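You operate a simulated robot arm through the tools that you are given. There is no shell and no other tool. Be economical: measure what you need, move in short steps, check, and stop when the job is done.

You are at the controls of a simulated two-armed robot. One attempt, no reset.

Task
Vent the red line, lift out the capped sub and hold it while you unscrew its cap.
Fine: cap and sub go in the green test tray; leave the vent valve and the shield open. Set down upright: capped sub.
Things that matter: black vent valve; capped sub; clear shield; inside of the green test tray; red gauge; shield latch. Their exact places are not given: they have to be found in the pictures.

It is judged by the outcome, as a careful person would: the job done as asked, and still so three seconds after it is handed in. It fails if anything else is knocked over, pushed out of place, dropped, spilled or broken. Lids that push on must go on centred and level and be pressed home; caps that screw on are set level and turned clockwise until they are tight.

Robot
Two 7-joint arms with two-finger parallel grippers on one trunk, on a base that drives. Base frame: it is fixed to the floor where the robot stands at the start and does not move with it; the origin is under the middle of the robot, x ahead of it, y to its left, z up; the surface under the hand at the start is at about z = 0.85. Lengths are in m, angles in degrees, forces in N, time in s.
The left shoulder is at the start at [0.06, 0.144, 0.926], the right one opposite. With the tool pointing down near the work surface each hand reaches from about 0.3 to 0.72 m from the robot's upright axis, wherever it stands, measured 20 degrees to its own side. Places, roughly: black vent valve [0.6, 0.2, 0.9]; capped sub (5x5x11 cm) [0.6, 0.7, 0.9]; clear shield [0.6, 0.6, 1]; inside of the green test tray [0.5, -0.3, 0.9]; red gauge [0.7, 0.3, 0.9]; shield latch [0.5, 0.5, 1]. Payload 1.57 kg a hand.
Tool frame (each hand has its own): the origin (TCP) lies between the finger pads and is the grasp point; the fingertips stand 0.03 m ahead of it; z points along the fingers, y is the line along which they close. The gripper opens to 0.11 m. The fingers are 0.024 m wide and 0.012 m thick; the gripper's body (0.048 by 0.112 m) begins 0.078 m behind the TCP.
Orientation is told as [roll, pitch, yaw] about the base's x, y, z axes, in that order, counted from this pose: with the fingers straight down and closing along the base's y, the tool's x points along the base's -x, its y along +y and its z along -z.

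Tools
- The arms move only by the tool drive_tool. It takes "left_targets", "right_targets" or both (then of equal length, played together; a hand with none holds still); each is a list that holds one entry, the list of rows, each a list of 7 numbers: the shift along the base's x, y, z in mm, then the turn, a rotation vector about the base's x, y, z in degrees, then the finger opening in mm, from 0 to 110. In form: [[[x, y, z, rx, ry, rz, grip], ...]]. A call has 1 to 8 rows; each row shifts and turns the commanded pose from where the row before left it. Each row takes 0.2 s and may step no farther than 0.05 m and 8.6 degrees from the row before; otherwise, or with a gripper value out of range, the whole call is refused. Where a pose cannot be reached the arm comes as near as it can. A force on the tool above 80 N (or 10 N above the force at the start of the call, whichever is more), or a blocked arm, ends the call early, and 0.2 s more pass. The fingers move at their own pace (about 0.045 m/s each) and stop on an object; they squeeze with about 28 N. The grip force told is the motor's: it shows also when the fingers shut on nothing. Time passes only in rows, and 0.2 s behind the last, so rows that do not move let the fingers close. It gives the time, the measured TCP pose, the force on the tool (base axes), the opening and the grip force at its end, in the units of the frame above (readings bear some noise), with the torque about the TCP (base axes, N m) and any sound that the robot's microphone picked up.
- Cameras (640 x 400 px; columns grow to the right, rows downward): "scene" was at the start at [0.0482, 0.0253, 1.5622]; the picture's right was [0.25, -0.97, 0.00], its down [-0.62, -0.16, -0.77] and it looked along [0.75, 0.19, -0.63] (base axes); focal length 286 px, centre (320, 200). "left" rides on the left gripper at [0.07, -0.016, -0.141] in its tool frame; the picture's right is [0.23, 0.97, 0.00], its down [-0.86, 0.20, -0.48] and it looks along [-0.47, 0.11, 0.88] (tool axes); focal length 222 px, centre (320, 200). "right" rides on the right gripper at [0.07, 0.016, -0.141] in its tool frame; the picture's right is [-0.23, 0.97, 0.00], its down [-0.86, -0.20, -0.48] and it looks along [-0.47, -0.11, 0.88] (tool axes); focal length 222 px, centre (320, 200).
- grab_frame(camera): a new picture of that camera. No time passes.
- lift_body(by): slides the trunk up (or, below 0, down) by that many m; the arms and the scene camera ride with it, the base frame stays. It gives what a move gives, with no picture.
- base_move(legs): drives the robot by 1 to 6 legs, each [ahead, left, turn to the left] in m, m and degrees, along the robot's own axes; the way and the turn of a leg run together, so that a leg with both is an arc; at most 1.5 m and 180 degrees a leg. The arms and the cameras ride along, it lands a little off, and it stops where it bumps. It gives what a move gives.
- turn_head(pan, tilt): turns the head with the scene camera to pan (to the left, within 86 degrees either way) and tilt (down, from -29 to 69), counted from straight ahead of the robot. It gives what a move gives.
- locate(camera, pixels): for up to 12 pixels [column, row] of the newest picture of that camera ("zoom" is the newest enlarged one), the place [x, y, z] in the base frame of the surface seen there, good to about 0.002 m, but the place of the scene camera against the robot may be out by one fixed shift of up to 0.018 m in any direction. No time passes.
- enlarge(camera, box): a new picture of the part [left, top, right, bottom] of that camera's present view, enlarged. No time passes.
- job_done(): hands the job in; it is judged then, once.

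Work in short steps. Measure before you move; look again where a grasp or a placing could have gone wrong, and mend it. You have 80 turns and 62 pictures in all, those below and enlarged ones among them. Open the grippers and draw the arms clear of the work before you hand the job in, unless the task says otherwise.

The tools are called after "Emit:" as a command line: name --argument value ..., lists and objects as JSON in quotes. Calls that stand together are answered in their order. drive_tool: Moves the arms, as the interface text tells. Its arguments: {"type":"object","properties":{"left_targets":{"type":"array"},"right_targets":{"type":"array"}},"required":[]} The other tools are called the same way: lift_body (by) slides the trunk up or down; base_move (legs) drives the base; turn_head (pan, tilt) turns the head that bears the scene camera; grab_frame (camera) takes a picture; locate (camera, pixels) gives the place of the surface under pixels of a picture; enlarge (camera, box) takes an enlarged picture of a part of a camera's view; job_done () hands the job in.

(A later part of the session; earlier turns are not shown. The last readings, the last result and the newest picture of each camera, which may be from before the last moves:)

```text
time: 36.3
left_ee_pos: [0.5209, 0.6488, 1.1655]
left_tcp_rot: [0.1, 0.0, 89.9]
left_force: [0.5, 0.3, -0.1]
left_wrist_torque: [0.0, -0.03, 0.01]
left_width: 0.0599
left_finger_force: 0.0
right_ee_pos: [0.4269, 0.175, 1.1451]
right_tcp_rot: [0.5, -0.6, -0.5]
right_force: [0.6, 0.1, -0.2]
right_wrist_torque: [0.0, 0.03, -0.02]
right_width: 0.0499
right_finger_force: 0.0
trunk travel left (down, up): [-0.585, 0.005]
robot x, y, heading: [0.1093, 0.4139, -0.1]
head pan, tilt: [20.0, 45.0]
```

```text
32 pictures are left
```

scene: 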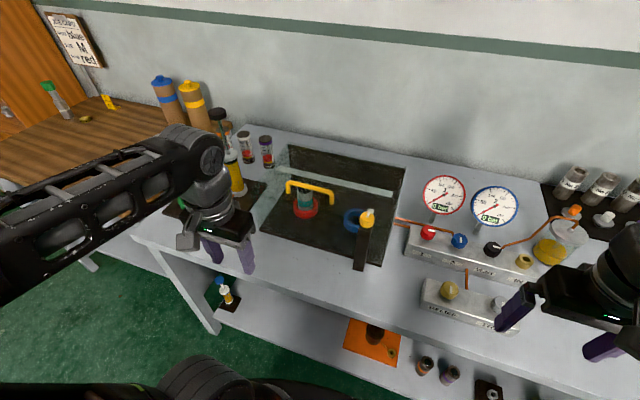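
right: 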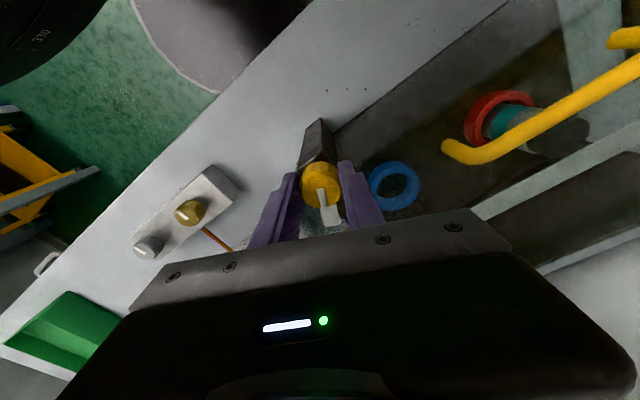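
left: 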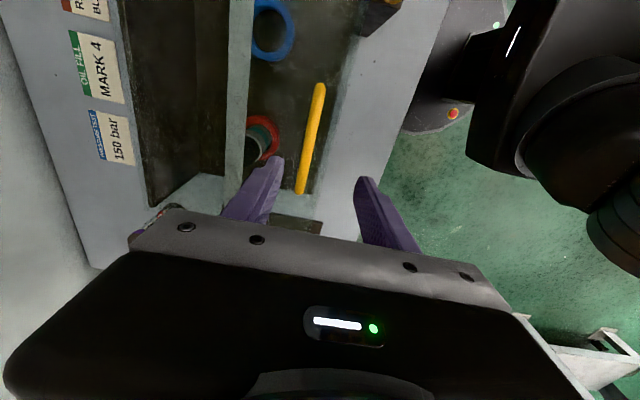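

The handle bar is seen at (320,90)–(302,190), between the fingers. I locate it, the strip and the plate edges.

Emit:
locate --camera "left" --pixels '[[319, 95], [311, 140], [303, 185], [238, 100], [250, 15], [232, 165], [350, 90], [375, 90], [280, 80], [160, 80], [230, 120]]'

Emit:
enlarge --camera "left" --box '[100, 0, 440, 230]'

```text
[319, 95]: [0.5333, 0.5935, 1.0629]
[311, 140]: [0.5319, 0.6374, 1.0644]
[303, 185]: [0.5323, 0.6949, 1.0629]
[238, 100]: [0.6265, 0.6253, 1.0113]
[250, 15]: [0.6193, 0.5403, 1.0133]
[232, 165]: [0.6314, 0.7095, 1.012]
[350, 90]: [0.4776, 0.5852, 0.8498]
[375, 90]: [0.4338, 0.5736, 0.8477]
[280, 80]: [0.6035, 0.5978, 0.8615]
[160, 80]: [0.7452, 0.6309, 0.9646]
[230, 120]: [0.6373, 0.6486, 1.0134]
```

```text
1.74 times, centred on (270, 115) of left
```

zoom: 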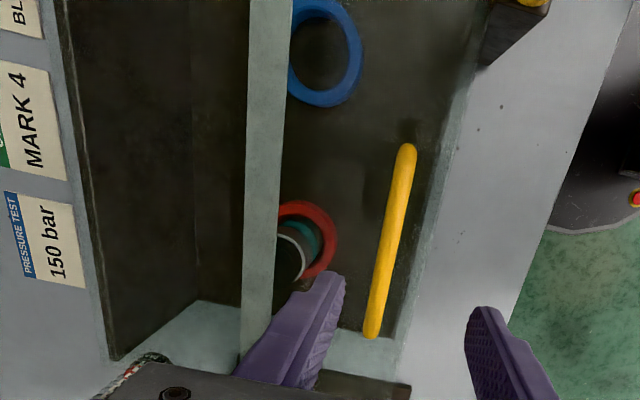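

Bar at x≈0.532, z≈1.058. I lower onto it and grip.

Emit:
drive_tool --left_targets '[[[11, -4, -20, 0, 0, 0, 60], [0, 0, -40, 0, 0, 0, 60], [0, 0, -44, 0, 0, 0, 60], [0, 0, 0, 0, 0, 0, 5], [0, 0, 0, 0, 0, 0, 5], [0, 0, 0, 0, 0, 0, 5], [0, 0, 0, 0, 0, 0, 5]]]'

```text
time: 37.9
left_ee_pos: [0.5337, 0.6454, 1.0609]
left_tcp_rot: [0.0, -0.1, 89.8]
left_force: [10.9, -0.5, -1.5]
left_wrist_torque: [-0.13, -0.01, 0.08]
left_width: 0.0143
left_finger_force: 5.6
right_ee_pos: [0.4278, 0.1746, 1.144]
right_tcp_rot: [0.5, -0.6, -0.7]
right_force: [0.3, 0.3, 0.5]
right_wrist_torque: [-0.02, -0.01, 0.02]
right_width: 0.0499
right_finger_force: 0.0
trunk travel left (down, up): [-0.585, 0.005]
robot x, y, heading: [0.1108, 0.4148, -0.4]
head pan, tilt: [20.0, 45.0]
```

Gripped (14 mm). I lift 12 mm as a probe and read the forces to learn the hinge arc.

Emit:
drive_tool --left_targets '[[[0, 0, 6, 0, 0, 0, 5], [1, 0, 6, 0, 0, 0, 5], [0, 0, 0, 0, 0, 0, 5]]]'

```text
time: 38.7
left_ee_pos: [0.5337, 0.6456, 1.0717]
left_tcp_rot: [0.0, 0.0, 89.9]
left_force: [10.2, 1.1, -4.3]
left_wrist_torque: [0.04, -0.1, 0.08]
left_width: 0.0141
left_finger_force: 4.9
right_ee_pos: [0.428, 0.1748, 1.1445]
right_tcp_rot: [0.5, -0.6, -0.7]
right_force: [0.5, -0.1, 0.4]
right_wrist_torque: [-0.02, -0.02, 0.01]
right_width: 0.0501
right_finger_force: 0.1
trunk travel left (down, up): [-0.585, 0.005]
robot x, y, heading: [0.1099, 0.4161, -0.3]
head pan, tilt: [20.0, 45.0]
```

Moves with ~4 N. I close tighter and go on upward with a bit of +x, following the force.

Emit:
drive_tool --left_targets '[[[3, 0, 6, 0, 0, 0, 0], [2, 0, 10, 0, 0, 0, 0], [2, 0, 10, 0, 0, 0, 0], [0, 0, 0, 0, 0, 0, 0]]]'

Emit:
enlarge --camera "scene" --box '[220, 100, 480, 300]'

```text
time: 39.7
left_ee_pos: [0.5414, 0.6465, 1.0981]
left_tcp_rot: [0.1, 0.0, 89.9]
left_force: [4.0, -1.2, -5.1]
left_wrist_torque: [-0.08, -0.02, 0.08]
left_width: 0.0118
left_finger_force: 29.2
right_ee_pos: [0.4272, 0.1757, 1.1446]
right_tcp_rot: [0.5, -0.6, -0.6]
right_force: [1.0, 0.1, 0.9]
right_wrist_torque: [-0.03, 0.01, -0.01]
right_width: 0.0502
right_finger_force: 0.0
trunk travel left (down, up): [-0.585, 0.005]
robot x, y, heading: [0.1053, 0.4186, 0.2]
head pan, tilt: [20.0, 45.0]
```

```text
2.00 times, centred on (350, 200) of scene
```

zoom: 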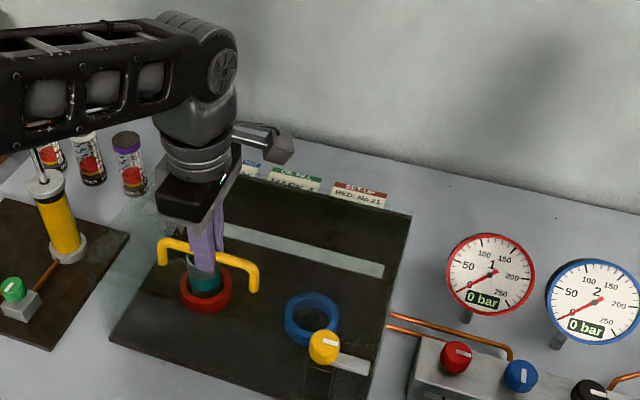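

I check whether the strip moved with the shield.

Emit:
locate --camera "zoom" --pixels '[[300, 247], [375, 268], [384, 270], [405, 216], [250, 270], [300, 255]]'

```text
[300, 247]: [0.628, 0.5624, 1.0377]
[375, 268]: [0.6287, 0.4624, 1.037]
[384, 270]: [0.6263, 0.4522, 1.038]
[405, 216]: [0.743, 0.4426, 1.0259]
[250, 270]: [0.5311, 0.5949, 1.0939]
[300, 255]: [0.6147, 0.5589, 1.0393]
```

The strip rises with the plate, so the hinge is at the back panel top (≈[0.75, 1.012]). I follow that arc to ~30°, tilting the tool forward a bit.

Emit:
drive_tool --left_targets '[[[8.5, 0, 17.5, 0, -4, 0, 0], [9.5, 0, 17, 0, -4, 0, 0], [11, 0, 16, 0, -4, 0, 0], [12.5, 0, 15, 0, -4, 0, 0], [0, 0, 0, 0, 0, 0, 0]]]'

```text
time: 40.9
left_ee_pos: [0.5775, 0.6474, 1.1671]
left_tcp_rot: [-16.4, -0.1, 89.9]
left_force: [-21.8, -1.5, 14.4]
left_wrist_torque: [0.2, 0.23, -0.27]
left_width: 0.0119
left_finger_force: 29.1
right_ee_pos: [0.4233, 0.1748, 1.1467]
right_tcp_rot: [0.5, -0.8, -0.7]
right_force: [-0.4, 0.6, -0.1]
right_wrist_torque: [-0.01, 0.02, -0.02]
right_width: 0.0502
right_finger_force: 0.0
trunk travel left (down, up): [-0.585, 0.005]
robot x, y, heading: [0.1122, 0.4143, 0.1]
head pan, tilt: [20.0, 45.0]
```

The force pushes radially outward, so the true radius is larger. I ease outward ~5 mm and continue with a larger arc.

Emit:
drive_tool --left_targets '[[[-4, 0, 4, 0, 0, 0, 0], [9, 0, 17, 0, -4, 0, 0], [0, 0, 0, 0, 0, 0, 0]]]'

```text
time: 41.7
left_ee_pos: [0.5902, 0.6478, 1.1852]
left_tcp_rot: [-19.9, 0.0, 89.9]
left_force: [14.1, -0.8, -16.6]
left_wrist_torque: [0.1, -0.05, -0.47]
left_width: 0.0116
left_finger_force: 28.8
right_ee_pos: [0.4303, 0.1754, 1.1434]
right_tcp_rot: [0.5, -0.5, -0.7]
right_force: [1.2, -0.7, 0.1]
right_wrist_torque: [0.0, 0.01, 0.0]
right_width: 0.0499
right_finger_force: 0.0
trunk travel left (down, up): [-0.585, 0.005]
robot x, y, heading: [0.1097, 0.4172, -0.3]
head pan, tilt: [20.0, 45.0]
```

Now slightly too far out; a fit gives hinge ≈ [0.75,1.03], R≈0.219. I continue along that arc.

Emit:
drive_tool --left_targets '[[[10.4, 0, 5, 0, -3, 0, 0], [8.6, 0, 7.6, 0, -3, 0, 0], [9, 0, 7.1, 0, 0, 0, 0], [9.3, 0, 6.7, 0, 0, 0, 0], [0, 0, 0, 0, 0, 0, 0]]]'

```text
time: 42.9
left_ee_pos: [0.6219, 0.647, 1.2133]
left_tcp_rot: [-26.1, -0.1, 89.9]
left_force: [-5.6, 1.7, 6.0]
left_wrist_torque: [0.16, 0.0, -0.52]
left_width: 0.0116
left_finger_force: 29.0
right_ee_pos: [0.4255, 0.175, 1.1459]
right_tcp_rot: [0.6, -0.7, -0.5]
right_force: [-0.7, 0.5, 0.9]
right_wrist_torque: [-0.02, 0.0, -0.01]
right_width: 0.0501
right_finger_force: 0.1
trunk travel left (down, up): [-0.585, 0.005]
robot x, y, heading: [0.1084, 0.4134, -0.2]
head pan, tilt: [20.0, 45.0]
```

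Forces are small; on along the arc to ~66°.

Emit:
drive_tool --left_targets '[[[9, 0, 7, 0, 0, 0, 0], [9.8, 0, 6, 0, 0, 0, 0], [10.4, 0, 5, 0, 2, 0, 0], [10.4, 0, 4.6, 0, 2, 0, 0], [10.8, 0, 4, 0, 2, 0, 0], [10.8, 0, 3.5, 0, 2, 0, 0], [0, 0, 0, 0, 0, 0, 0]]]'

Emit:
enlarge --camera "scene" --box '[200, 60, 500, 270]'

```text
time: 44.5
left_ee_pos: [0.6841, 0.646, 1.2422]
left_tcp_rot: [-18.1, 0.0, 89.8]
left_force: [-1.8, 3.3, 3.6]
left_wrist_torque: [0.18, -0.06, -0.53]
left_width: 0.0119
left_finger_force: 29.1
right_ee_pos: [0.4254, 0.1752, 1.1452]
right_tcp_rot: [0.4, -0.8, -0.5]
right_force: [0.2, 0.6, 0.3]
right_wrist_torque: [-0.03, 0.03, 0.04]
right_width: 0.0501
right_finger_force: 0.1
trunk travel left (down, up): [-0.585, 0.005]
robot x, y, heading: [0.1048, 0.4187, 0.2]
head pan, tilt: [20.0, 45.0]
```

```text
1.90 times, centred on (350, 165) of scene
```

zoom: 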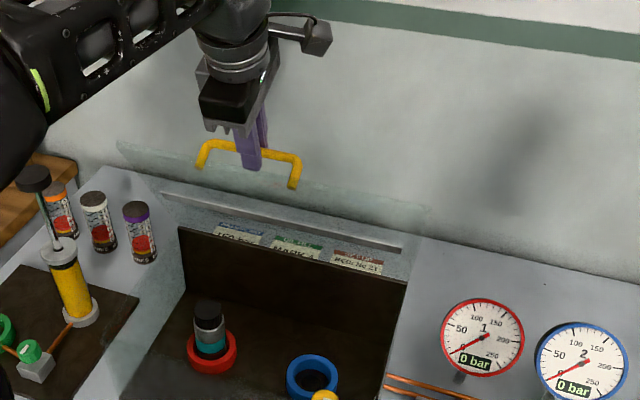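

The shield is rising well. I continue to ~90° while uprighting the tool.

Emit:
drive_tool --left_targets '[[[11, 0, 3, 0, 2.5, 0, 0], [11, 0, 2.5, 0, 2.5, 0, 0], [11.3, 0, 1.6, 0, 2.5, 0, 0], [11.3, 0, 1.2, 0, 2.5, 0, 0], [11.4, 0, 0.5, 0, 2.5, 0, 0], [11.4, 0, 0, 0, 2.5, 0, 0], [0, 0, 0, 0, 0, 0, 0]]]'

```text
time: 46.1
left_ee_pos: [0.6907, 0.6449, 1.2305]
left_tcp_rot: [-12.9, 0.2, 89.5]
left_force: [-7.5, 1.3, 17.9]
left_wrist_torque: [-0.31, 0.02, -0.19]
left_width: 0.0117
left_finger_force: 29.0
left hand out of reach, approached as far as the arm can: row 2, 3, 4, 5, 6
right_ee_pos: [0.4238, 0.1729, 1.1453]
right_tcp_rot: [0.4, -0.8, -0.7]
right_force: [-0.1, 0.5, 0.5]
right_wrist_torque: [0.03, 0.01, -0.01]
right_width: 0.05
right_finger_force: 0.0
trunk travel left (down, up): [-0.585, 0.005]
robot x, y, heading: [0.1125, 0.4156, 0.0]
head pan, tilt: [20.0, 45.0]
```

Reach ran out with the upright tool; I tilt the fingers forward again (plenty of plate clearance) and carry on.

Emit:
drive_tool --left_targets '[[[0, 0, 6, 0, -8, 0, 0], [4, 0, 4, 0, -8, 0, 0], [8, 0, 2, 0, -5, 0, 0], [10, 0, 1.5, 0, -3, 0, 0], [11, 0, 1, 0, 0, 0, 0], [11, 0, 0.5, 0, 0, 0, 0], [11, 0, 0, 0, 0, 0, 0], [0, 0, 0, 0, 0, 0, 0]]]'

Emit:
enlarge --camera "scene" --box '[200, 40, 500, 250]'

```text
time: 47.9
left_ee_pos: [0.747, 0.6446, 1.243]
left_tcp_rot: [-36.6, 0.1, 89.5]
left_force: [-12.7, -5.9, -11.8]
left_wrist_torque: [-0.88, 2.63, 0.07]
left_width: 0.0114
left_finger_force: 28.8
right_ee_pos: [0.4254, 0.1746, 1.1442]
right_tcp_rot: [0.5, -0.7, -0.5]
right_force: [-0.7, -0.9, -0.4]
right_wrist_torque: [0.0, -0.01, 0.04]
right_width: 0.0501
right_finger_force: 0.0
trunk travel left (down, up): [-0.585, 0.005]
robot x, y, heading: [0.1083, 0.417, -0.3]
head pan, tilt: [20.0, 45.0]
```

```text
1.90 times, centred on (350, 145) of scene
```

zoom: 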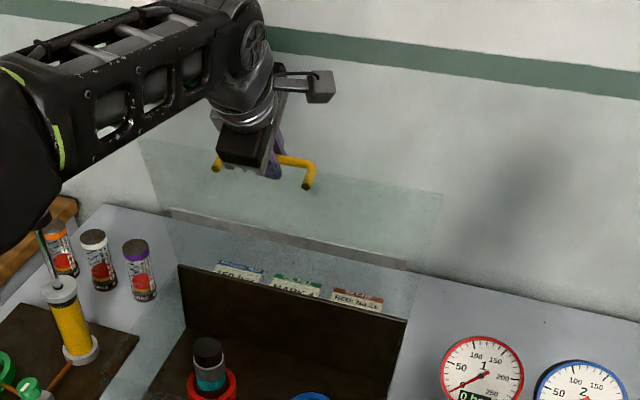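

Almost vertical (~81°). A torque of 2.6 N m suggests the hand nears the plate edge; I go on forward while easing the tilt.

Emit:
drive_tool --left_targets '[[[9, 0, 0, 0, 3, 0, 0], [9, 0, 0, 0, 3, 0, 0], [9, 0, -1, 0, 2, 0, 0], [9, 0, -1, 0, 0, 0, 0], [0, 0, 0, 0, 0, 0, 0]]]'

```text
time: 49.1
left_ee_pos: [0.7803, 0.6448, 1.2398]
left_tcp_rot: [-28.4, 0.1, 89.4]
left_force: [-18.7, -3.5, -1.0]
left_wrist_torque: [-0.61, 4.41, 0.81]
left_width: 0.0116
left_finger_force: 29.0
right_ee_pos: [0.4246, 0.1747, 1.1454]
right_tcp_rot: [0.5, -0.8, -0.6]
right_force: [0.5, 0.9, -0.9]
right_wrist_torque: [-0.02, 0.02, 0.01]
right_width: 0.05
right_finger_force: 0.1
trunk travel left (down, up): [-0.585, 0.005]
robot x, y, heading: [0.1049, 0.4161, -0.1]
head pan, tilt: [20.0, 45.0]
```

About vertical. I open the fingers slightly (bar still caged) to free the torque and see which way the shield leans.

Emit:
drive_tool --left_targets '[[[0, 0, 0, 0, 0, 0, 26], [0, 0, 0, 0, 0, 0, 26], [0, 0, 0, 0, 0, 0, 26]]]'

Emit:
grab_frame --camera "left"

Emit:
enlarge --camera "scene" --box '[200, 40, 500, 250]'

```text
time: 49.9
left_ee_pos: [0.781, 0.6453, 1.2454]
left_tcp_rot: [-29.2, 0.2, 89.4]
left_force: [-11.8, -0.6, 22.4]
left_wrist_torque: [-0.19, 3.21, 0.68]
left_width: 0.0256
left_finger_force: 0.1
right_ee_pos: [0.4245, 0.1738, 1.146]
right_tcp_rot: [0.5, -0.9, -0.6]
right_force: [0.6, 0.7, 0.5]
right_wrist_torque: [0.0, 0.0, 0.04]
right_width: 0.0498
right_finger_force: 0.2
trunk travel left (down, up): [-0.585, 0.005]
robot x, y, heading: [0.1061, 0.4159, 0.1]
head pan, tilt: [20.0, 45.0]
```

```text
27 pictures are left
```

left: 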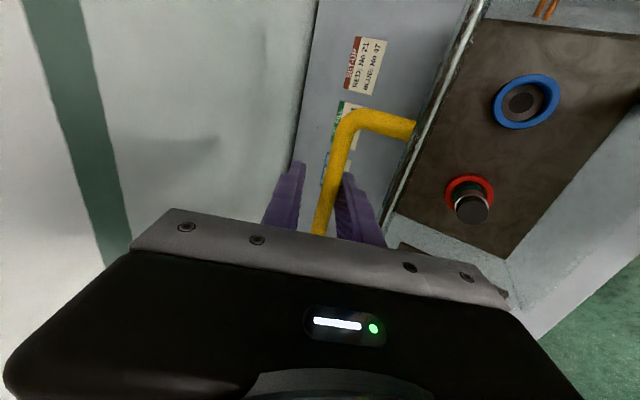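

```text
1.90 times, centred on (350, 145) of scene
```

zoom: 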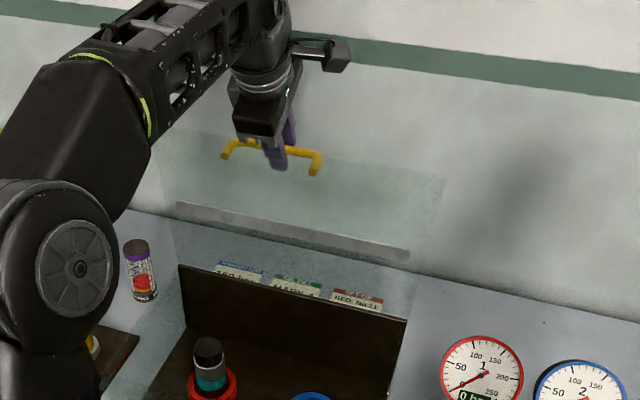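

The plate is close to vertical with its edge touching the palm. I back off slightly upward and push the bar further +x with the inner finger.

Emit:
drive_tool --left_targets '[[[-3, 0, 6, 0, 0, 0, 26], [8, 0, 3, 0, 3, 0, 26], [10, 0, 0, 0, 3, 0, 26], [10, 0, 0, 0, 0, 0, 26], [10, 0, -1, 0, 0, 0, 26], [0, 0, 0, 0, 0, 0, 26]]]'

```text
time: 51.3
left_ee_pos: [0.7985, 0.6452, 1.2494]
left_tcp_rot: [-23.1, 0.2, 89.4]
left_force: [-0.8, 2.5, -2.9]
left_wrist_torque: [0.08, 0.1, -0.09]
left_width: 0.0281
left_finger_force: 1.4
left hand out of reach, approached as far as the arm can: row 4, 5
right_ee_pos: [0.4268, 0.1751, 1.1447]
right_tcp_rot: [0.5, -0.5, -0.5]
right_force: [0.3, 0.0, 0.7]
right_wrist_torque: [0.01, 0.02, 0.01]
right_width: 0.0505
right_finger_force: 0.0
trunk travel left (down, up): [-0.585, 0.005]
robot x, y, heading: [0.1093, 0.4165, -0.3]
head pan, tilt: [20.0, 45.0]
```

Forces are near zero. I look how it stands.

Emit:
grab_frame --camera "left"

Emit:
enlarge --camera "scene" --box '[200, 40, 500, 250]'

```text
25 pictures are left
```

left: 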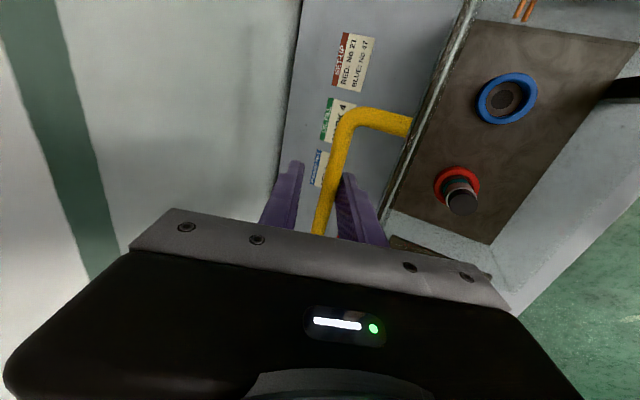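

```text
1.90 times, centred on (350, 145) of scene
```

zoom: 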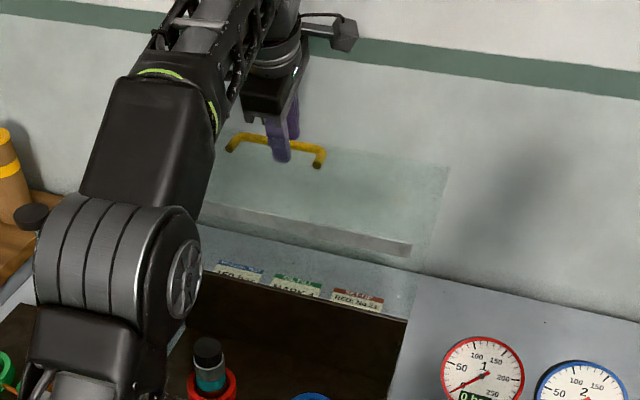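

I measure the strip, handle and edge positions to get the shield's angle.

Emit:
locate --camera "zoom" --pixels '[[405, 250], [330, 235], [318, 152], [318, 164], [445, 168], [440, 172], [420, 215], [345, 145]]'

Emit:
locate --camera "left" --pixels '[[405, 126], [370, 120], [345, 150], [440, 90], [395, 200], [465, 20], [430, 75]]'

```text
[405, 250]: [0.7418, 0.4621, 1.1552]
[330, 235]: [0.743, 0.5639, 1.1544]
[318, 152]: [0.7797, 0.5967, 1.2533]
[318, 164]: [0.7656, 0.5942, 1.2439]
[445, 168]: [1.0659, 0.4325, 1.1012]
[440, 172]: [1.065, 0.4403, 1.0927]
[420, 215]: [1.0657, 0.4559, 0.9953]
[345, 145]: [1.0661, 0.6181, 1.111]
```

```text
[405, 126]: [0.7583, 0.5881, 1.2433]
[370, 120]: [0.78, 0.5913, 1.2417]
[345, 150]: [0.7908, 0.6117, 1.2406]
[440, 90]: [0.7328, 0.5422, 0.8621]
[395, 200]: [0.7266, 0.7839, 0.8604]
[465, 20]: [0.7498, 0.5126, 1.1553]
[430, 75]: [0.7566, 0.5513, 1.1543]
```

Plate stands ~3–5° past vertical. I drive 2 cm ahead to push it further if it will go.

Emit:
base_move --legs '[[0.02, 0, 0]]'

Emit:
locate --camera "left" --pixels '[[405, 126]]'

```text
time: 52.1
left_ee_pos: [0.8007, 0.6449, 1.2495]
left_tcp_rot: [-22.8, 0.2, 89.5]
left_force: [-2.5, 0.6, -1.5]
left_wrist_torque: [-0.02, 0.52, 0.06]
left_width: 0.0284
left_finger_force: 1.2
right_ee_pos: [0.4315, 0.1752, 1.1463]
right_tcp_rot: [0.5, -0.6, -0.6]
right_force: [0.5, -0.8, -0.4]
right_wrist_torque: [0.02, 0.0, 0.0]
right_width: 0.0502
right_finger_force: 0.0
trunk travel left (down, up): [-0.585, 0.005]
robot x, y, heading: [0.1123, 0.4155, -0.3]
head pan, tilt: [20.0, 45.0]
stopped in leg 1: the robot was blocked; the commanded pose is now the measured one
```

```text
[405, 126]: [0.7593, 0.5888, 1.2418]
```

Blocked there; no push more. I open the fingers to 60 mm (bar still caged) and check that the shield stays by itself.

Emit:
drive_tool --left_targets '[[[0, 0, 0, 0, 0, 0, 60], [0, 0, 0, 0, 0, 0, 60], [0, 0, 0, 0, 0, 0, 60], [0, 0, 0, 0, 0, 0, 60]]]'

Emit:
grab_frame --camera "left"

```text
time: 53.1
left_ee_pos: [0.8014, 0.645, 1.2492]
left_tcp_rot: [-22.8, 0.2, 89.6]
left_force: [-0.2, -0.1, 0.2]
left_wrist_torque: [0.03, -0.01, -0.01]
left_width: 0.0597
left_finger_force: 0.0
right_ee_pos: [0.4314, 0.1747, 1.1446]
right_tcp_rot: [0.5, -0.6, -0.6]
right_force: [0.6, 0.1, 0.1]
right_wrist_torque: [0.02, 0.02, -0.01]
right_width: 0.0505
right_finger_force: 0.1
trunk travel left (down, up): [-0.585, 0.005]
robot x, y, heading: [0.1146, 0.413, -0.2]
head pan, tilt: [20.0, 45.0]
```

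```text
23 pictures are left
```

left: 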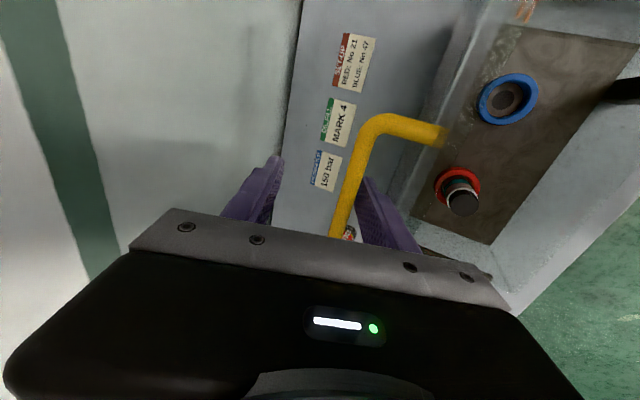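

The shield followed the inner finger a little toward the robot — the finger may have pushed the plate. I measure the bar and plate.

Emit:
locate --camera "left" --pixels '[[435, 135], [400, 125], [368, 150], [360, 175], [375, 195]]'

Emit:
drive_tool --left_targets '[[[0, 0, 0, 0, 0, 0, 40], [0, 0, 0, 0, 0, 0, 40], [0, 0, 0, 0, 0, 0, 40]]]'

Emit:
enlarge --camera "left" --box '[200, 50, 520, 250]'

```text
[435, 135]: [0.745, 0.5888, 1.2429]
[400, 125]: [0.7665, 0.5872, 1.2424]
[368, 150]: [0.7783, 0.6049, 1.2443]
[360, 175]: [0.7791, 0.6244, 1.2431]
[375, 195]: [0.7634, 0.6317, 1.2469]
```

```text
time: 53.9
left_ee_pos: [0.8027, 0.6436, 1.251]
left_tcp_rot: [-22.9, 0.3, 89.5]
left_force: [-0.1, 0.3, -0.2]
left_wrist_torque: [-0.02, -0.03, -0.03]
left_width: 0.0406
left_finger_force: 0.5
right_ee_pos: [0.4319, 0.175, 1.1441]
right_tcp_rot: [0.5, -0.6, -0.6]
right_force: [0.5, -0.1, -0.6]
right_wrist_torque: [-0.03, -0.01, -0.01]
right_width: 0.0499
right_finger_force: 0.0
trunk travel left (down, up): [-0.585, 0.005]
robot x, y, heading: [0.1164, 0.4165, -0.2]
head pan, tilt: [20.0, 45.0]
```

```text
2.00 times, centred on (360, 150) of left
```

zoom: 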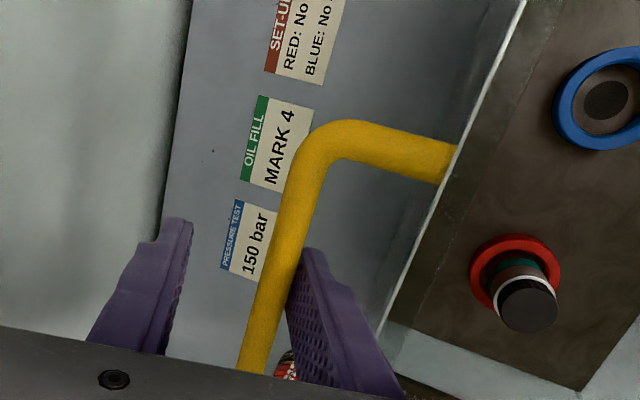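

The bar keeps leaning on the robot-side finger, so the shield still wants to close. I tilt further and push the bar more in +x.

Emit:
drive_tool --left_targets '[[[0, 0, 4, 0, -6, 0, 40], [4, 0, 3, 0, -6, 0, 40], [8, 0, 0, 0, -4, 0, 40], [8, 0, 0, 0, 0, 0, 40], [8, 0, 0, 0, 0, 0, 40], [8, 0, 0, 0, 0, 0, 40], [0, 0, 0, 0, 0, 0, 40]]]'

Emit:
enlarge --camera "left" --box '[200, 50, 520, 250]'

```text
time: 54.6
left_ee_pos: [0.7802, 0.6454, 1.2578]
left_tcp_rot: [-33.3, 0.4, 89.7]
left_force: [-50.9, 1.7, 40.1]
left_wrist_torque: [-0.81, 12.12, -0.78]
left_width: 0.0561
left_finger_force: 9.1
right_ee_pos: [0.4225, 0.1741, 1.1473]
right_tcp_rot: [0.7, -1.1, -0.4]
right_force: [0.9, -1.0, -0.5]
right_wrist_torque: [0.03, 0.0, 0.01]
right_width: 0.0501
right_finger_force: 0.1
trunk travel left (down, up): [-0.585, 0.005]
robot x, y, heading: [0.1089, 0.4166, 0.1]
head pan, tilt: [20.0, 45.0]
stopped in row 3 (left hand): the force on the tool passed its limit at 84 N (the readings are from after the stop); the commanded pose is now the measured one
```

```text
2.00 times, centred on (360, 150) of left
```

zoom: 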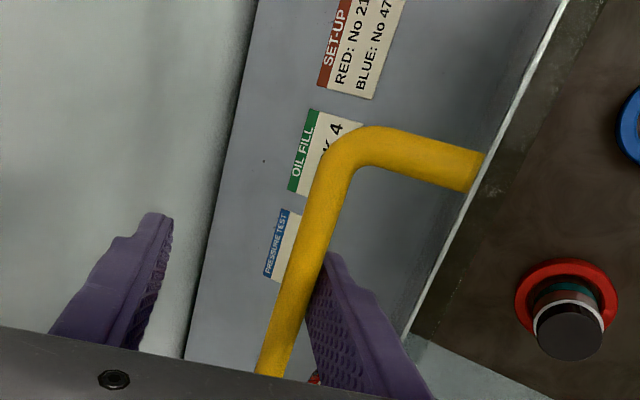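

Tilting pries the finger against the plate. I undo that, going to a nearly plate-aligned tool (α≈8°), staying caged.

Emit:
drive_tool --left_targets '[[[2, 0, 0, 0, 6, 0, 40], [3, 0, 0, 0, 6, 0, 40], [3, 0, -2, 0, 6, 0, 40], [3, 0, -2, 0, 6, 0, 40], [0, 0, 0, 0, 0, 0, 40]]]'

Emit:
enlarge --camera "left" --box '[200, 50, 520, 250]'

```text
time: 55.8
left_ee_pos: [0.7997, 0.6461, 1.2522]
left_tcp_rot: [-25.0, 0.4, 89.8]
left_force: [-1.9, -2.9, -5.5]
left_wrist_torque: [0.07, 0.11, 0.1]
left_width: 0.0436
left_finger_force: 1.8
left hand out of reach, approached as far as the arm can: row 2, 3, 4
right_ee_pos: [0.4321, 0.1741, 1.1444]
right_tcp_rot: [0.5, -0.6, -0.5]
right_force: [0.5, 0.0, -0.5]
right_wrist_torque: [-0.01, -0.01, -0.01]
right_width: 0.0502
right_finger_force: 0.0
trunk travel left (down, up): [-0.585, 0.005]
robot x, y, heading: [0.1103, 0.4146, -0.0]
head pan, tilt: [20.0, 45.0]
```

```text
2.00 times, centred on (360, 150) of left
```

zoom: 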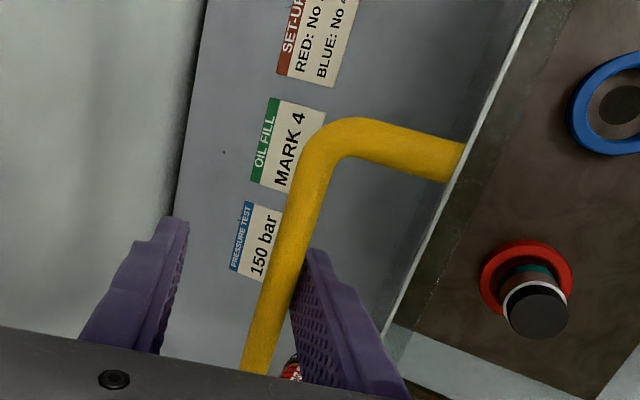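

The bar pushes the robot-side finger: not safely over. While the left hand holds, I bring the right hand round (fingers forward, closed) to push the plate face.

Emit:
drive_tool --right_targets '[[[10, 20, 0, 0, -8.5, 0, 20], [10, 25, 0, 0, -8.5, 0, 10], [10, 30, 5, 0, -8.5, 0, 0], [10, 30, 5, 0, -8.5, 0, 0], [10, 35, 5, 0, -8.5, 0, 0], [10, 35, 5, 0, -8.5, 0, 0], [15, 35, 5, 0, -8.5, 0, 0], [15, 35, 5, 0, -8.5, 0, 0]]]'

Emit:
drive_tool --right_targets '[[[20, 35, 5, 0, -8.5, 0, 0], [25, 30, 5, 0, -8, 0, 0], [35, 0, 5, 0, 0, 0, 0], [40, 0, 5, 0, 0, 0, 0]]]'

Emit:
grab_frame --camera "scene"

```text
time: 57.6
left_ee_pos: [0.7994, 0.6466, 1.2514]
left_tcp_rot: [-24.9, 0.3, 89.9]
left_force: [-2.6, 0.2, -5.0]
left_wrist_torque: [0.22, 0.22, -0.07]
left_width: 0.0432
left_finger_force: 1.7
right_ee_pos: [0.5124, 0.4143, 1.1739]
right_tcp_rot: [19.2, -63.4, -16.0]
right_force: [0.1, 0.6, 0.1]
right_wrist_torque: [0.03, 0.02, 0.01]
right_width: 0.0
right_finger_force: 21.7
trunk travel left (down, up): [-0.585, 0.005]
robot x, y, heading: [0.1119, 0.4192, -0.1]
head pan, tilt: [20.0, 45.0]
```

```text
time: 58.0
left_ee_pos: [0.7988, 0.6465, 1.2519]
left_tcp_rot: [-24.8, 0.5, 89.8]
left_force: [-2.1, 0.9, 0.7]
left_wrist_torque: [-0.18, 0.41, -0.14]
left_width: 0.0409
left_finger_force: 1.0
right_ee_pos: [0.5124, 0.4253, 1.1782]
right_tcp_rot: [30.7, -62.1, -26.2]
right_force: [-0.2, 0.3, -0.6]
right_wrist_torque: [0.01, -0.03, -0.01]
right_width: 0.0001
right_finger_force: 21.0
trunk travel left (down, up): [-0.585, 0.005]
robot x, y, heading: [0.1205, 0.4118, -0.2]
head pan, tilt: [20.0, 45.0]
stopped in row 1 (right hand): the arm was blocked; the commanded pose is now the measured one
```

```text
19 pictures are left
```

scene: 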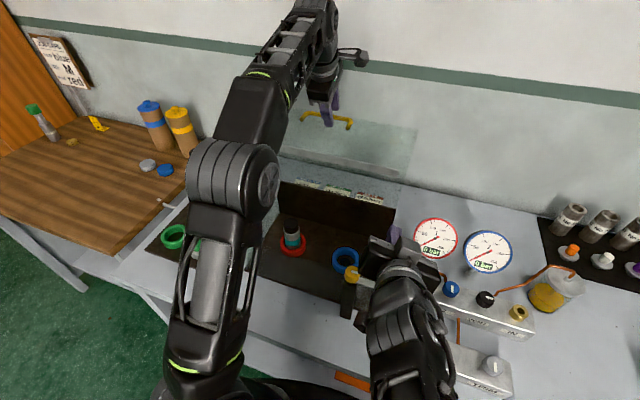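

The right hand is 62° pitched, blocked only by its joints (no force). That pitch suffices; I move it forward and up toward the plate.

Emit:
drive_tool --right_targets '[[[25, 10, 10, 0, 0, 0, 0], [30, 15, 8, 0, 0, 0, 0], [35, 15, 5, 0, 0, 0, 0], [35, 15, 0, 0, 0, 0, 0], [35, 10, 0, 0, 0, 0, 0], [25, 0, 0, 0, 0, 0, 0]]]'

```text
time: 58.6
left_ee_pos: [0.7978, 0.647, 1.2525]
left_tcp_rot: [-25.0, 0.4, 89.8]
left_force: [-1.7, 0.1, 0.1]
left_wrist_torque: [-0.02, 0.25, -0.04]
left_width: 0.0408
left_finger_force: 1.1
right_ee_pos: [0.4979, 0.4576, 1.1547]
right_tcp_rot: [23.3, -60.8, -13.1]
right_force: [0.5, -0.5, 0.6]
right_wrist_torque: [-0.01, 0.0, 0.02]
right_width: 0.0
right_finger_force: 21.5
trunk travel left (down, up): [-0.585, 0.005]
robot x, y, heading: [0.1112, 0.4121, -0.4]
head pan, tilt: [20.0, 45.0]
stopped in row 2 (right hand): the arm was blocked; the commanded pose is now the measured one
```

The right arm is probably blocked at its elbow (near the bench edge). I bring it back to its earlier place, tool down, and rethink.

Emit:
drive_tool --right_targets '[[[-5, -35, 5, 0, 8.5, 0, 0], [-5, -35, 0, 0, 8.5, 0, 0], [-10, -35, 0, 0, 8.5, 0, 20], [-15, -35, 0, 0, 8.5, 0, 40], [-20, -35, 0, 0, 8.5, 0, 50], [-20, -35, 0, 0, 8.5, 0, 50], [-20, -35, 0, 0, 8.5, 0, 50], [-20, -20, 0, 0, 1.5, 0, 50]]]'

Emit:
grab_frame --camera "right"

```text
time: 60.4
left_ee_pos: [0.7992, 0.6462, 1.2513]
left_tcp_rot: [-24.8, 0.4, 89.8]
left_force: [-2.5, -0.4, 0.6]
left_wrist_torque: [0.16, 0.47, -0.06]
left_width: 0.0415
left_finger_force: 0.9
right_ee_pos: [0.3835, 0.1939, 1.1606]
right_tcp_rot: [12.0, -0.5, -6.4]
right_force: [-0.1, -0.6, 0.3]
right_wrist_torque: [-0.03, -0.03, 0.0]
right_width: 0.05
right_finger_force: 0.1
trunk travel left (down, up): [-0.585, 0.005]
robot x, y, heading: [0.115, 0.4148, 0.1]
head pan, tilt: [20.0, 45.0]
```

```text
18 pictures are left
```

right: 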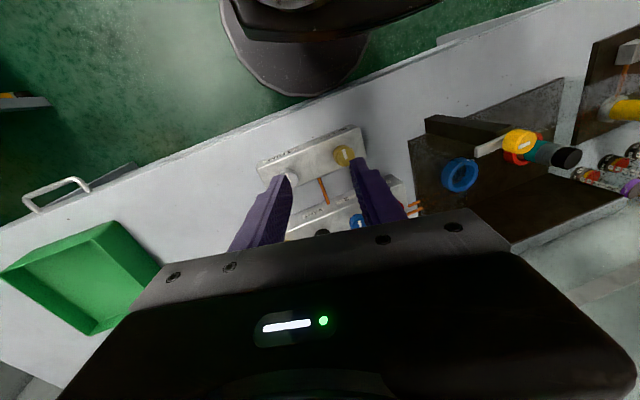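

Right arm is clear again. I straighten it and try the 2 cm base advance once more, with the left hand caging the bar.

Emit:
drive_tool --right_targets '[[[0, -10, 0, -6, 0, 3.2, 50], [0, -10, 0, -6, 0, 3.2, 50]]]'

Emit:
base_move --legs '[[0.02, 0, 0]]'

Emit:
grab_frame --camera "left"

```text
time: 61.0
left_ee_pos: [0.7978, 0.6465, 1.2518]
left_tcp_rot: [-24.8, 0.5, 89.9]
left_force: [-1.3, 0.1, -0.5]
left_wrist_torque: [0.09, 0.27, 0.05]
left_width: 0.0416
left_finger_force: 1.0
right_ee_pos: [0.3839, 0.1739, 1.1616]
right_tcp_rot: [-0.1, -1.2, 0.3]
right_force: [-0.2, 0.6, -1.5]
right_wrist_torque: [0.01, 0.01, -0.01]
right_width: 0.0502
right_finger_force: 0.1
trunk travel left (down, up): [-0.585, 0.005]
robot x, y, heading: [0.1119, 0.4123, -0.1]
head pan, tilt: [20.0, 45.0]
```

```text
time: 61.8
left_ee_pos: [0.7998, 0.6459, 1.2524]
left_tcp_rot: [-24.8, 0.3, 89.9]
left_force: [-2.3, -0.1, 0.0]
left_wrist_torque: [0.02, 0.31, -0.02]
left_width: 0.0412
left_finger_force: 0.7
right_ee_pos: [0.3846, 0.1731, 1.1618]
right_tcp_rot: [-0.1, -1.3, 0.3]
right_force: [0.1, -0.4, 0.5]
right_wrist_torque: [-0.03, 0.02, -0.01]
right_width: 0.05
right_finger_force: 0.1
trunk travel left (down, up): [-0.585, 0.005]
robot x, y, heading: [0.1123, 0.4198, 0.1]
head pan, tilt: [20.0, 45.0]
stopped in leg 1: the robot was blocked; the commanded pose is now the measured one
```

```text
17 pictures are left
```

left: 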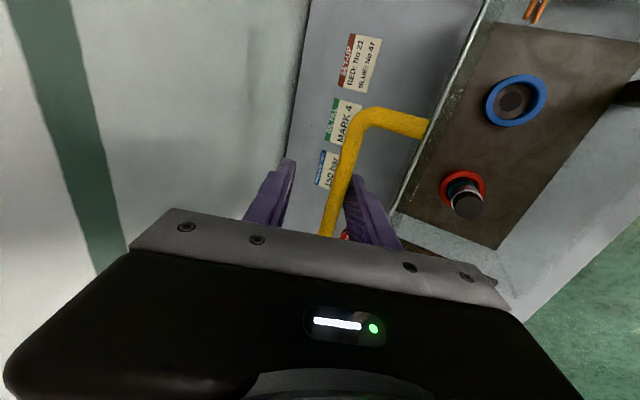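

The base touches the bench. I now see the robot-side finger was wedged against the plate edge because of the tilt, so the leaning test was false. I re-grip, reduce tilt to ~18°, then open only to 19 mm to see to which side the bar falls.

Emit:
drive_tool --left_targets '[[[0, 0, 0, 0, 0, 0, 0], [0, 0, 0, 0, 0, 0, 0], [0, 0, 0, 0, 0, 0, 0], [-3, 0, 0, 0, 3, 0, 0], [-3, 0, 0, 0, 3, 0, 0], [0, 0, 0, 0, 0, 0, 19], [0, 0, 0, 0, 0, 0, 19], [0, 0, 0, 0, 0, 0, 19]]]'

Emit:
enlarge --camera "left" --box '[200, 50, 520, 250]'

```text
time: 63.6
left_ee_pos: [0.7997, 0.647, 1.2501]
left_tcp_rot: [-24.5, 0.4, 89.8]
left_force: [-9.0, -1.8, -21.3]
left_wrist_torque: [0.04, 1.01, 0.08]
left_width: 0.0342
left_finger_force: 8.6
left hand out of reach, approached as far as the arm can: row 4, 5
right_ee_pos: [0.3853, 0.1736, 1.1615]
right_tcp_rot: [-0.1, -1.1, 0.3]
right_force: [0.1, -0.3, 0.5]
right_wrist_torque: [0.03, -0.02, 0.04]
right_width: 0.0501
right_finger_force: 0.1
trunk travel left (down, up): [-0.585, 0.005]
robot x, y, heading: [0.113, 0.414, 0.1]
head pan, tilt: [20.0, 45.0]
```

```text
2.00 times, centred on (360, 150) of left
```

zoom: 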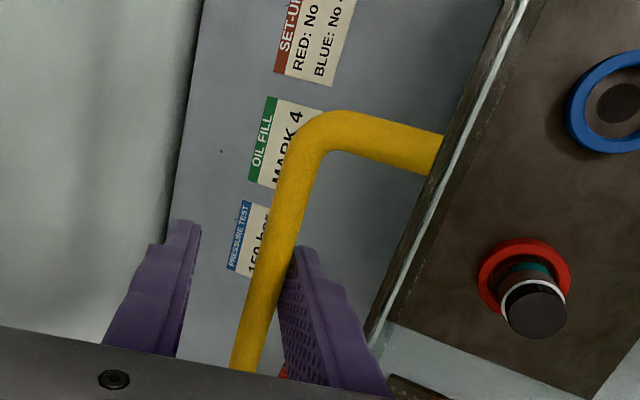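

Even commanded to close, the bar holds the finger at 34 mm against a firm stop: the shield is at its fully open stop, past vertical. I withdraw the fingers slowly along their own axis.

Emit:
drive_tool --left_targets '[[[0, 0, 0, 0, 0, 0, 36], [-4, 0, 9, 0, 1, 0, 36], [-4, 0, 9, 0, 1, 0, 36], [-4, 0, 9, 0, 1, 0, 36], [-4, 0, 9, 0, 1, 0, 36], [-4, 0, 9, 0, 0, 0, 36]]]'

Emit:
grab_frame --camera "left"

```text
time: 65.0
left_ee_pos: [0.7608, 0.6269, 1.2662]
left_tcp_rot: [-21.0, 0.4, 90.0]
left_force: [-0.3, -0.2, -0.6]
left_wrist_torque: [-0.02, 0.0, 0.02]
left_width: 0.0358
left_finger_force: 0.3
left hand out of reach, approached as far as the arm can: row 3, 4, 5
right_ee_pos: [0.3865, 0.174, 1.1601]
right_tcp_rot: [0.0, -1.2, 0.3]
right_force: [-0.1, 0.2, 1.0]
right_wrist_torque: [0.02, 0.01, -0.01]
right_width: 0.05
right_finger_force: 0.0
trunk travel left (down, up): [-0.585, 0.005]
robot x, y, heading: [0.1117, 0.4171, 0.2]
head pan, tilt: [20.0, 45.0]
```

```text
15 pictures are left
```

left: 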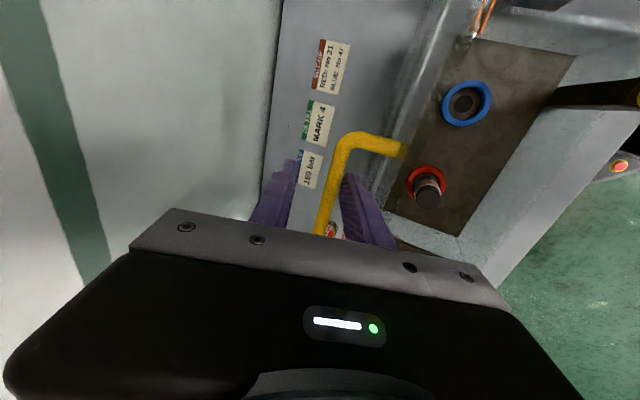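

The hand hits its reach limit and drags the bar back, so the shield isn't released yet (bar still caged). Turning the base to the right brings the left shoulder forward: I slide the hand along the bar to +y, then turn −6°, which also carries the hand +x.

Emit:
drive_tool --left_targets '[[[4, 20, -4, 0, 0, 0, 36], [4, 20, -2, 0, 0, 0, 36], [0, 18, 0, 0, 0, 0, 36]]]'

Emit:
base_move --legs '[[0, 0, -6]]'

```text
time: 65.8
left_ee_pos: [0.7654, 0.6672, 1.261]
left_tcp_rot: [-21.1, 0.3, 89.9]
left_force: [-0.3, 1.1, -0.8]
left_wrist_torque: [0.0, -0.01, -0.01]
left_width: 0.036
left_finger_force: 0.0
left hand out of reach, approached as far as the arm can: row 2, 3
right_ee_pos: [0.385, 0.1741, 1.1623]
right_tcp_rot: [-0.2, -1.3, 0.3]
right_force: [0.5, -0.1, 0.3]
right_wrist_torque: [0.03, 0.01, -0.03]
right_width: 0.0501
right_finger_force: 0.1
trunk travel left (down, up): [-0.585, 0.005]
robot x, y, heading: [0.1175, 0.4145, -0.1]
head pan, tilt: [20.0, 45.0]
```

```text
time: 66.7
left_ee_pos: [0.7882, 0.6064, 1.2613]
left_tcp_rot: [-21.1, 0.2, 84.3]
left_force: [-2.4, 26.7, 3.3]
left_wrist_torque: [0.78, 0.51, -0.31]
left_width: 0.0389
left_finger_force: 1.3
right_ee_pos: [0.3584, 0.151, 1.1613]
right_tcp_rot: [-0.4, -1.1, -5.6]
right_force: [0.3, 0.7, 0.2]
right_wrist_torque: [0.0, -0.01, 0.02]
right_width: 0.0502
right_finger_force: 0.0
trunk travel left (down, up): [-0.585, 0.005]
robot x, y, heading: [0.1143, 0.4157, -6.1]
head pan, tilt: [20.0, 45.0]
```

That worked. I slide back +y along the bar and then test upward withdrawal from x≈0.788.

Emit:
drive_tool --left_targets '[[[0, 15, 0, 0, 0, 0, 36], [0, 20, 0, 0, 0, 0, 36], [0, 0, 7, 0, 0, 0, 36], [0, 0, 7, 0, 0, 0, 36]]]'

Emit:
enlarge --camera "left" --box '[200, 50, 520, 250]'

```text
time: 67.7
left_ee_pos: [0.7878, 0.6364, 1.2601]
left_tcp_rot: [-21.1, 0.1, 84.2]
left_force: [0.3, -0.6, 0.8]
left_wrist_torque: [0.03, 0.02, -0.03]
left_width: 0.0361
left_finger_force: 0.0
left hand out of reach, approached as far as the arm can: row 3, 4
right_ee_pos: [0.3584, 0.1457, 1.161]
right_tcp_rot: [-0.1, -1.2, -5.6]
right_force: [-0.4, 0.2, -0.7]
right_wrist_torque: [0.03, 0.02, 0.01]
right_width: 0.0503
right_finger_force: 0.0
trunk travel left (down, up): [-0.585, 0.005]
robot x, y, heading: [0.1133, 0.4172, -5.9]
head pan, tilt: [20.0, 45.0]
```

```text
2.00 times, centred on (360, 150) of left
```

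zoom: 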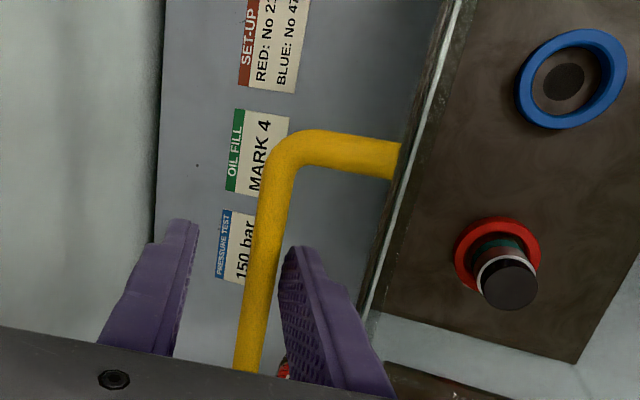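

All forces zero and the bar free between the fingers: the shield stands open by itself. To exit upward I need more reach, so I turn the base −1.5° at a time, compensating the hand each time.

Emit:
base_move --legs '[[0, 0, -1.5]]'

Emit:
drive_tool --left_targets '[[[-6, 18, 0, 0, 0, 0, 36]]]'

Emit:
base_move --legs '[[0, 0, -1.5]]'

Emit:
drive_tool --left_targets '[[[-6, 18, 0, 0, 0, 0, 36]]]'

Emit:
base_move --legs '[[0, 0, -1.5]]'

Emit:
drive_tool --left_targets '[[[-6, 18, 0, 0, 0, 0, 36]]]'

Emit:
base_move --legs '[[0, 0, -1.5]]'

Emit:
drive_tool --left_targets '[[[-6, 18, 0, 0, 0, 0, 36]]]'

Emit:
lift_body --by 0.005

```text
time: 68.5
left_ee_pos: [0.7939, 0.6226, 1.262]
left_tcp_rot: [-21.2, 0.0, 82.8]
left_force: [-2.3, 9.7, -0.3]
left_wrist_torque: [0.06, 0.43, -0.05]
left_width: 0.0386
left_finger_force: 2.2
right_ee_pos: [0.3513, 0.1417, 1.1623]
right_tcp_rot: [-0.2, -1.3, -7.1]
right_force: [-0.4, -0.2, 0.3]
right_wrist_torque: [0.0, 0.01, -0.03]
right_width: 0.05
right_finger_force: 0.1
trunk travel left (down, up): [-0.585, 0.005]
robot x, y, heading: [0.115, 0.4147, -7.5]
head pan, tilt: [20.0, 45.0]
```

```text
time: 68.9
left_ee_pos: [0.7871, 0.6414, 1.2608]
left_tcp_rot: [-21.2, -0.2, 83.0]
left_force: [0.6, 0.8, -0.3]
left_wrist_torque: [-0.07, -0.03, -0.03]
left_width: 0.0357
left_finger_force: 0.1
right_ee_pos: [0.3502, 0.1429, 1.1625]
right_tcp_rot: [-0.2, -1.1, -7.1]
right_force: [-0.5, 0.4, 0.0]
right_wrist_torque: [-0.05, -0.01, -0.03]
right_width: 0.0501
right_finger_force: 0.0
trunk travel left (down, up): [-0.585, 0.005]
robot x, y, heading: [0.1126, 0.4165, -7.4]
head pan, tilt: [20.0, 45.0]
```

```text
time: 69.6
left_ee_pos: [0.793, 0.6276, 1.2613]
left_tcp_rot: [-21.3, -0.2, 81.6]
left_force: [-4.3, 18.1, 1.8]
left_wrist_torque: [0.03, 0.88, -0.14]
left_width: 0.0402
left_finger_force: 2.5
right_ee_pos: [0.3436, 0.138, 1.1627]
right_tcp_rot: [-0.2, -1.1, -8.5]
right_force: [0.4, -0.3, 0.1]
right_wrist_torque: [0.01, -0.03, 0.02]
right_width: 0.0502
right_finger_force: 0.0
trunk travel left (down, up): [-0.585, 0.005]
robot x, y, heading: [0.1129, 0.4198, -8.8]
head pan, tilt: [20.0, 45.0]
```

```text
time: 70.0
left_ee_pos: [0.7861, 0.6453, 1.2608]
left_tcp_rot: [-21.3, -0.3, 81.7]
left_force: [-0.4, 0.0, -0.4]
left_wrist_torque: [-0.03, -0.01, -0.01]
left_width: 0.0357
left_finger_force: 0.1
right_ee_pos: [0.3444, 0.1372, 1.1618]
right_tcp_rot: [-0.2, -1.2, -8.5]
right_force: [-0.6, 0.4, -0.3]
right_wrist_torque: [-0.08, -0.01, 0.0]
right_width: 0.0502
right_finger_force: 0.0
trunk travel left (down, up): [-0.585, 0.005]
robot x, y, heading: [0.1102, 0.4174, -9.0]
head pan, tilt: [20.0, 45.0]
```

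```text
time: 70.8
left_ee_pos: [0.7901, 0.631, 1.2606]
left_tcp_rot: [-21.1, -0.4, 80.4]
left_force: [-4.2, 21.3, 2.7]
left_wrist_torque: [-0.04, 1.14, -0.22]
left_width: 0.0414
left_finger_force: 3.2
right_ee_pos: [0.3365, 0.1339, 1.1625]
right_tcp_rot: [-0.2, -1.4, -10.0]
right_force: [-0.7, 0.6, 0.0]
right_wrist_torque: [-0.01, 0.0, -0.01]
right_width: 0.05
right_finger_force: 0.1
trunk travel left (down, up): [-0.585, 0.005]
robot x, y, heading: [0.1108, 0.4199, -10.3]
head pan, tilt: [20.0, 45.0]
```

```text
time: 71.2
left_ee_pos: [0.7857, 0.6489, 1.262]
left_tcp_rot: [-21.2, -0.6, 80.5]
left_force: [-0.4, 0.8, 0.3]
left_wrist_torque: [-0.06, -0.01, -0.05]
left_width: 0.0359
left_finger_force: 0.1
right_ee_pos: [0.3357, 0.1311, 1.1625]
right_tcp_rot: [-0.1, -1.2, -10.0]
right_force: [-1.1, 1.1, -0.4]
right_wrist_torque: [-0.06, -0.04, 0.01]
right_width: 0.0502
right_finger_force: 0.1
trunk travel left (down, up): [-0.585, 0.005]
robot x, y, heading: [0.1139, 0.4156, -10.4]
head pan, tilt: [20.0, 45.0]
```

```text
time: 72.0
left_ee_pos: [0.7908, 0.6377, 1.2618]
left_tcp_rot: [-21.1, -0.6, 79.2]
left_force: [-4.5, 27.0, 5.2]
left_wrist_torque: [-0.04, 1.38, -0.3]
left_width: 0.042
left_finger_force: 3.2
right_ee_pos: [0.329, 0.1277, 1.162]
right_tcp_rot: [-0.3, -1.3, -11.5]
right_force: [-0.9, 0.1, 0.6]
right_wrist_torque: [0.03, -0.01, 0.0]
right_width: 0.0503
right_finger_force: 0.0
trunk travel left (down, up): [-0.585, 0.005]
robot x, y, heading: [0.1154, 0.4164, -11.5]
head pan, tilt: [20.0, 45.0]
```

```text
time: 72.3
left_ee_pos: [0.7847, 0.6529, 1.2628]
left_tcp_rot: [-21.1, -0.8, 79.3]
left_force: [-0.1, -2.3, -0.8]
left_wrist_torque: [0.12, -0.14, 0.1]
left_width: 0.0363
left_finger_force: 0.3
right_ee_pos: [0.3295, 0.1236, 1.1612]
right_tcp_rot: [0.1, -1.3, -11.5]
right_force: [-0.9, -1.0, -0.3]
right_wrist_torque: [0.01, -0.04, 0.0]
right_width: 0.0502
right_finger_force: 0.0
trunk travel left (down, up): [-0.585, 0.005]
robot x, y, heading: [0.115, 0.4171, -12.0]
head pan, tilt: [20.0, 45.0]
```

```text
time: 72.9
left_ee_pos: [0.7835, 0.6536, 1.2661]
left_tcp_rot: [-21.0, -0.8, 79.3]
left_force: [-1.3, 1.8, 0.4]
left_wrist_torque: [-0.05, 0.15, 0.04]
left_width: 0.0372
left_finger_force: 0.6
right_ee_pos: [0.3301, 0.126, 1.1666]
right_tcp_rot: [-0.1, -1.2, -11.5]
right_force: [0.3, -0.1, -0.9]
right_wrist_torque: [-0.01, 0.0, -0.02]
right_width: 0.0504
right_finger_force: 0.1
trunk travel left (down, up): [-0.59, 0.0]
robot x, y, heading: [0.1113, 0.4216, -11.9]
head pan, tilt: [20.0, 45.0]
```

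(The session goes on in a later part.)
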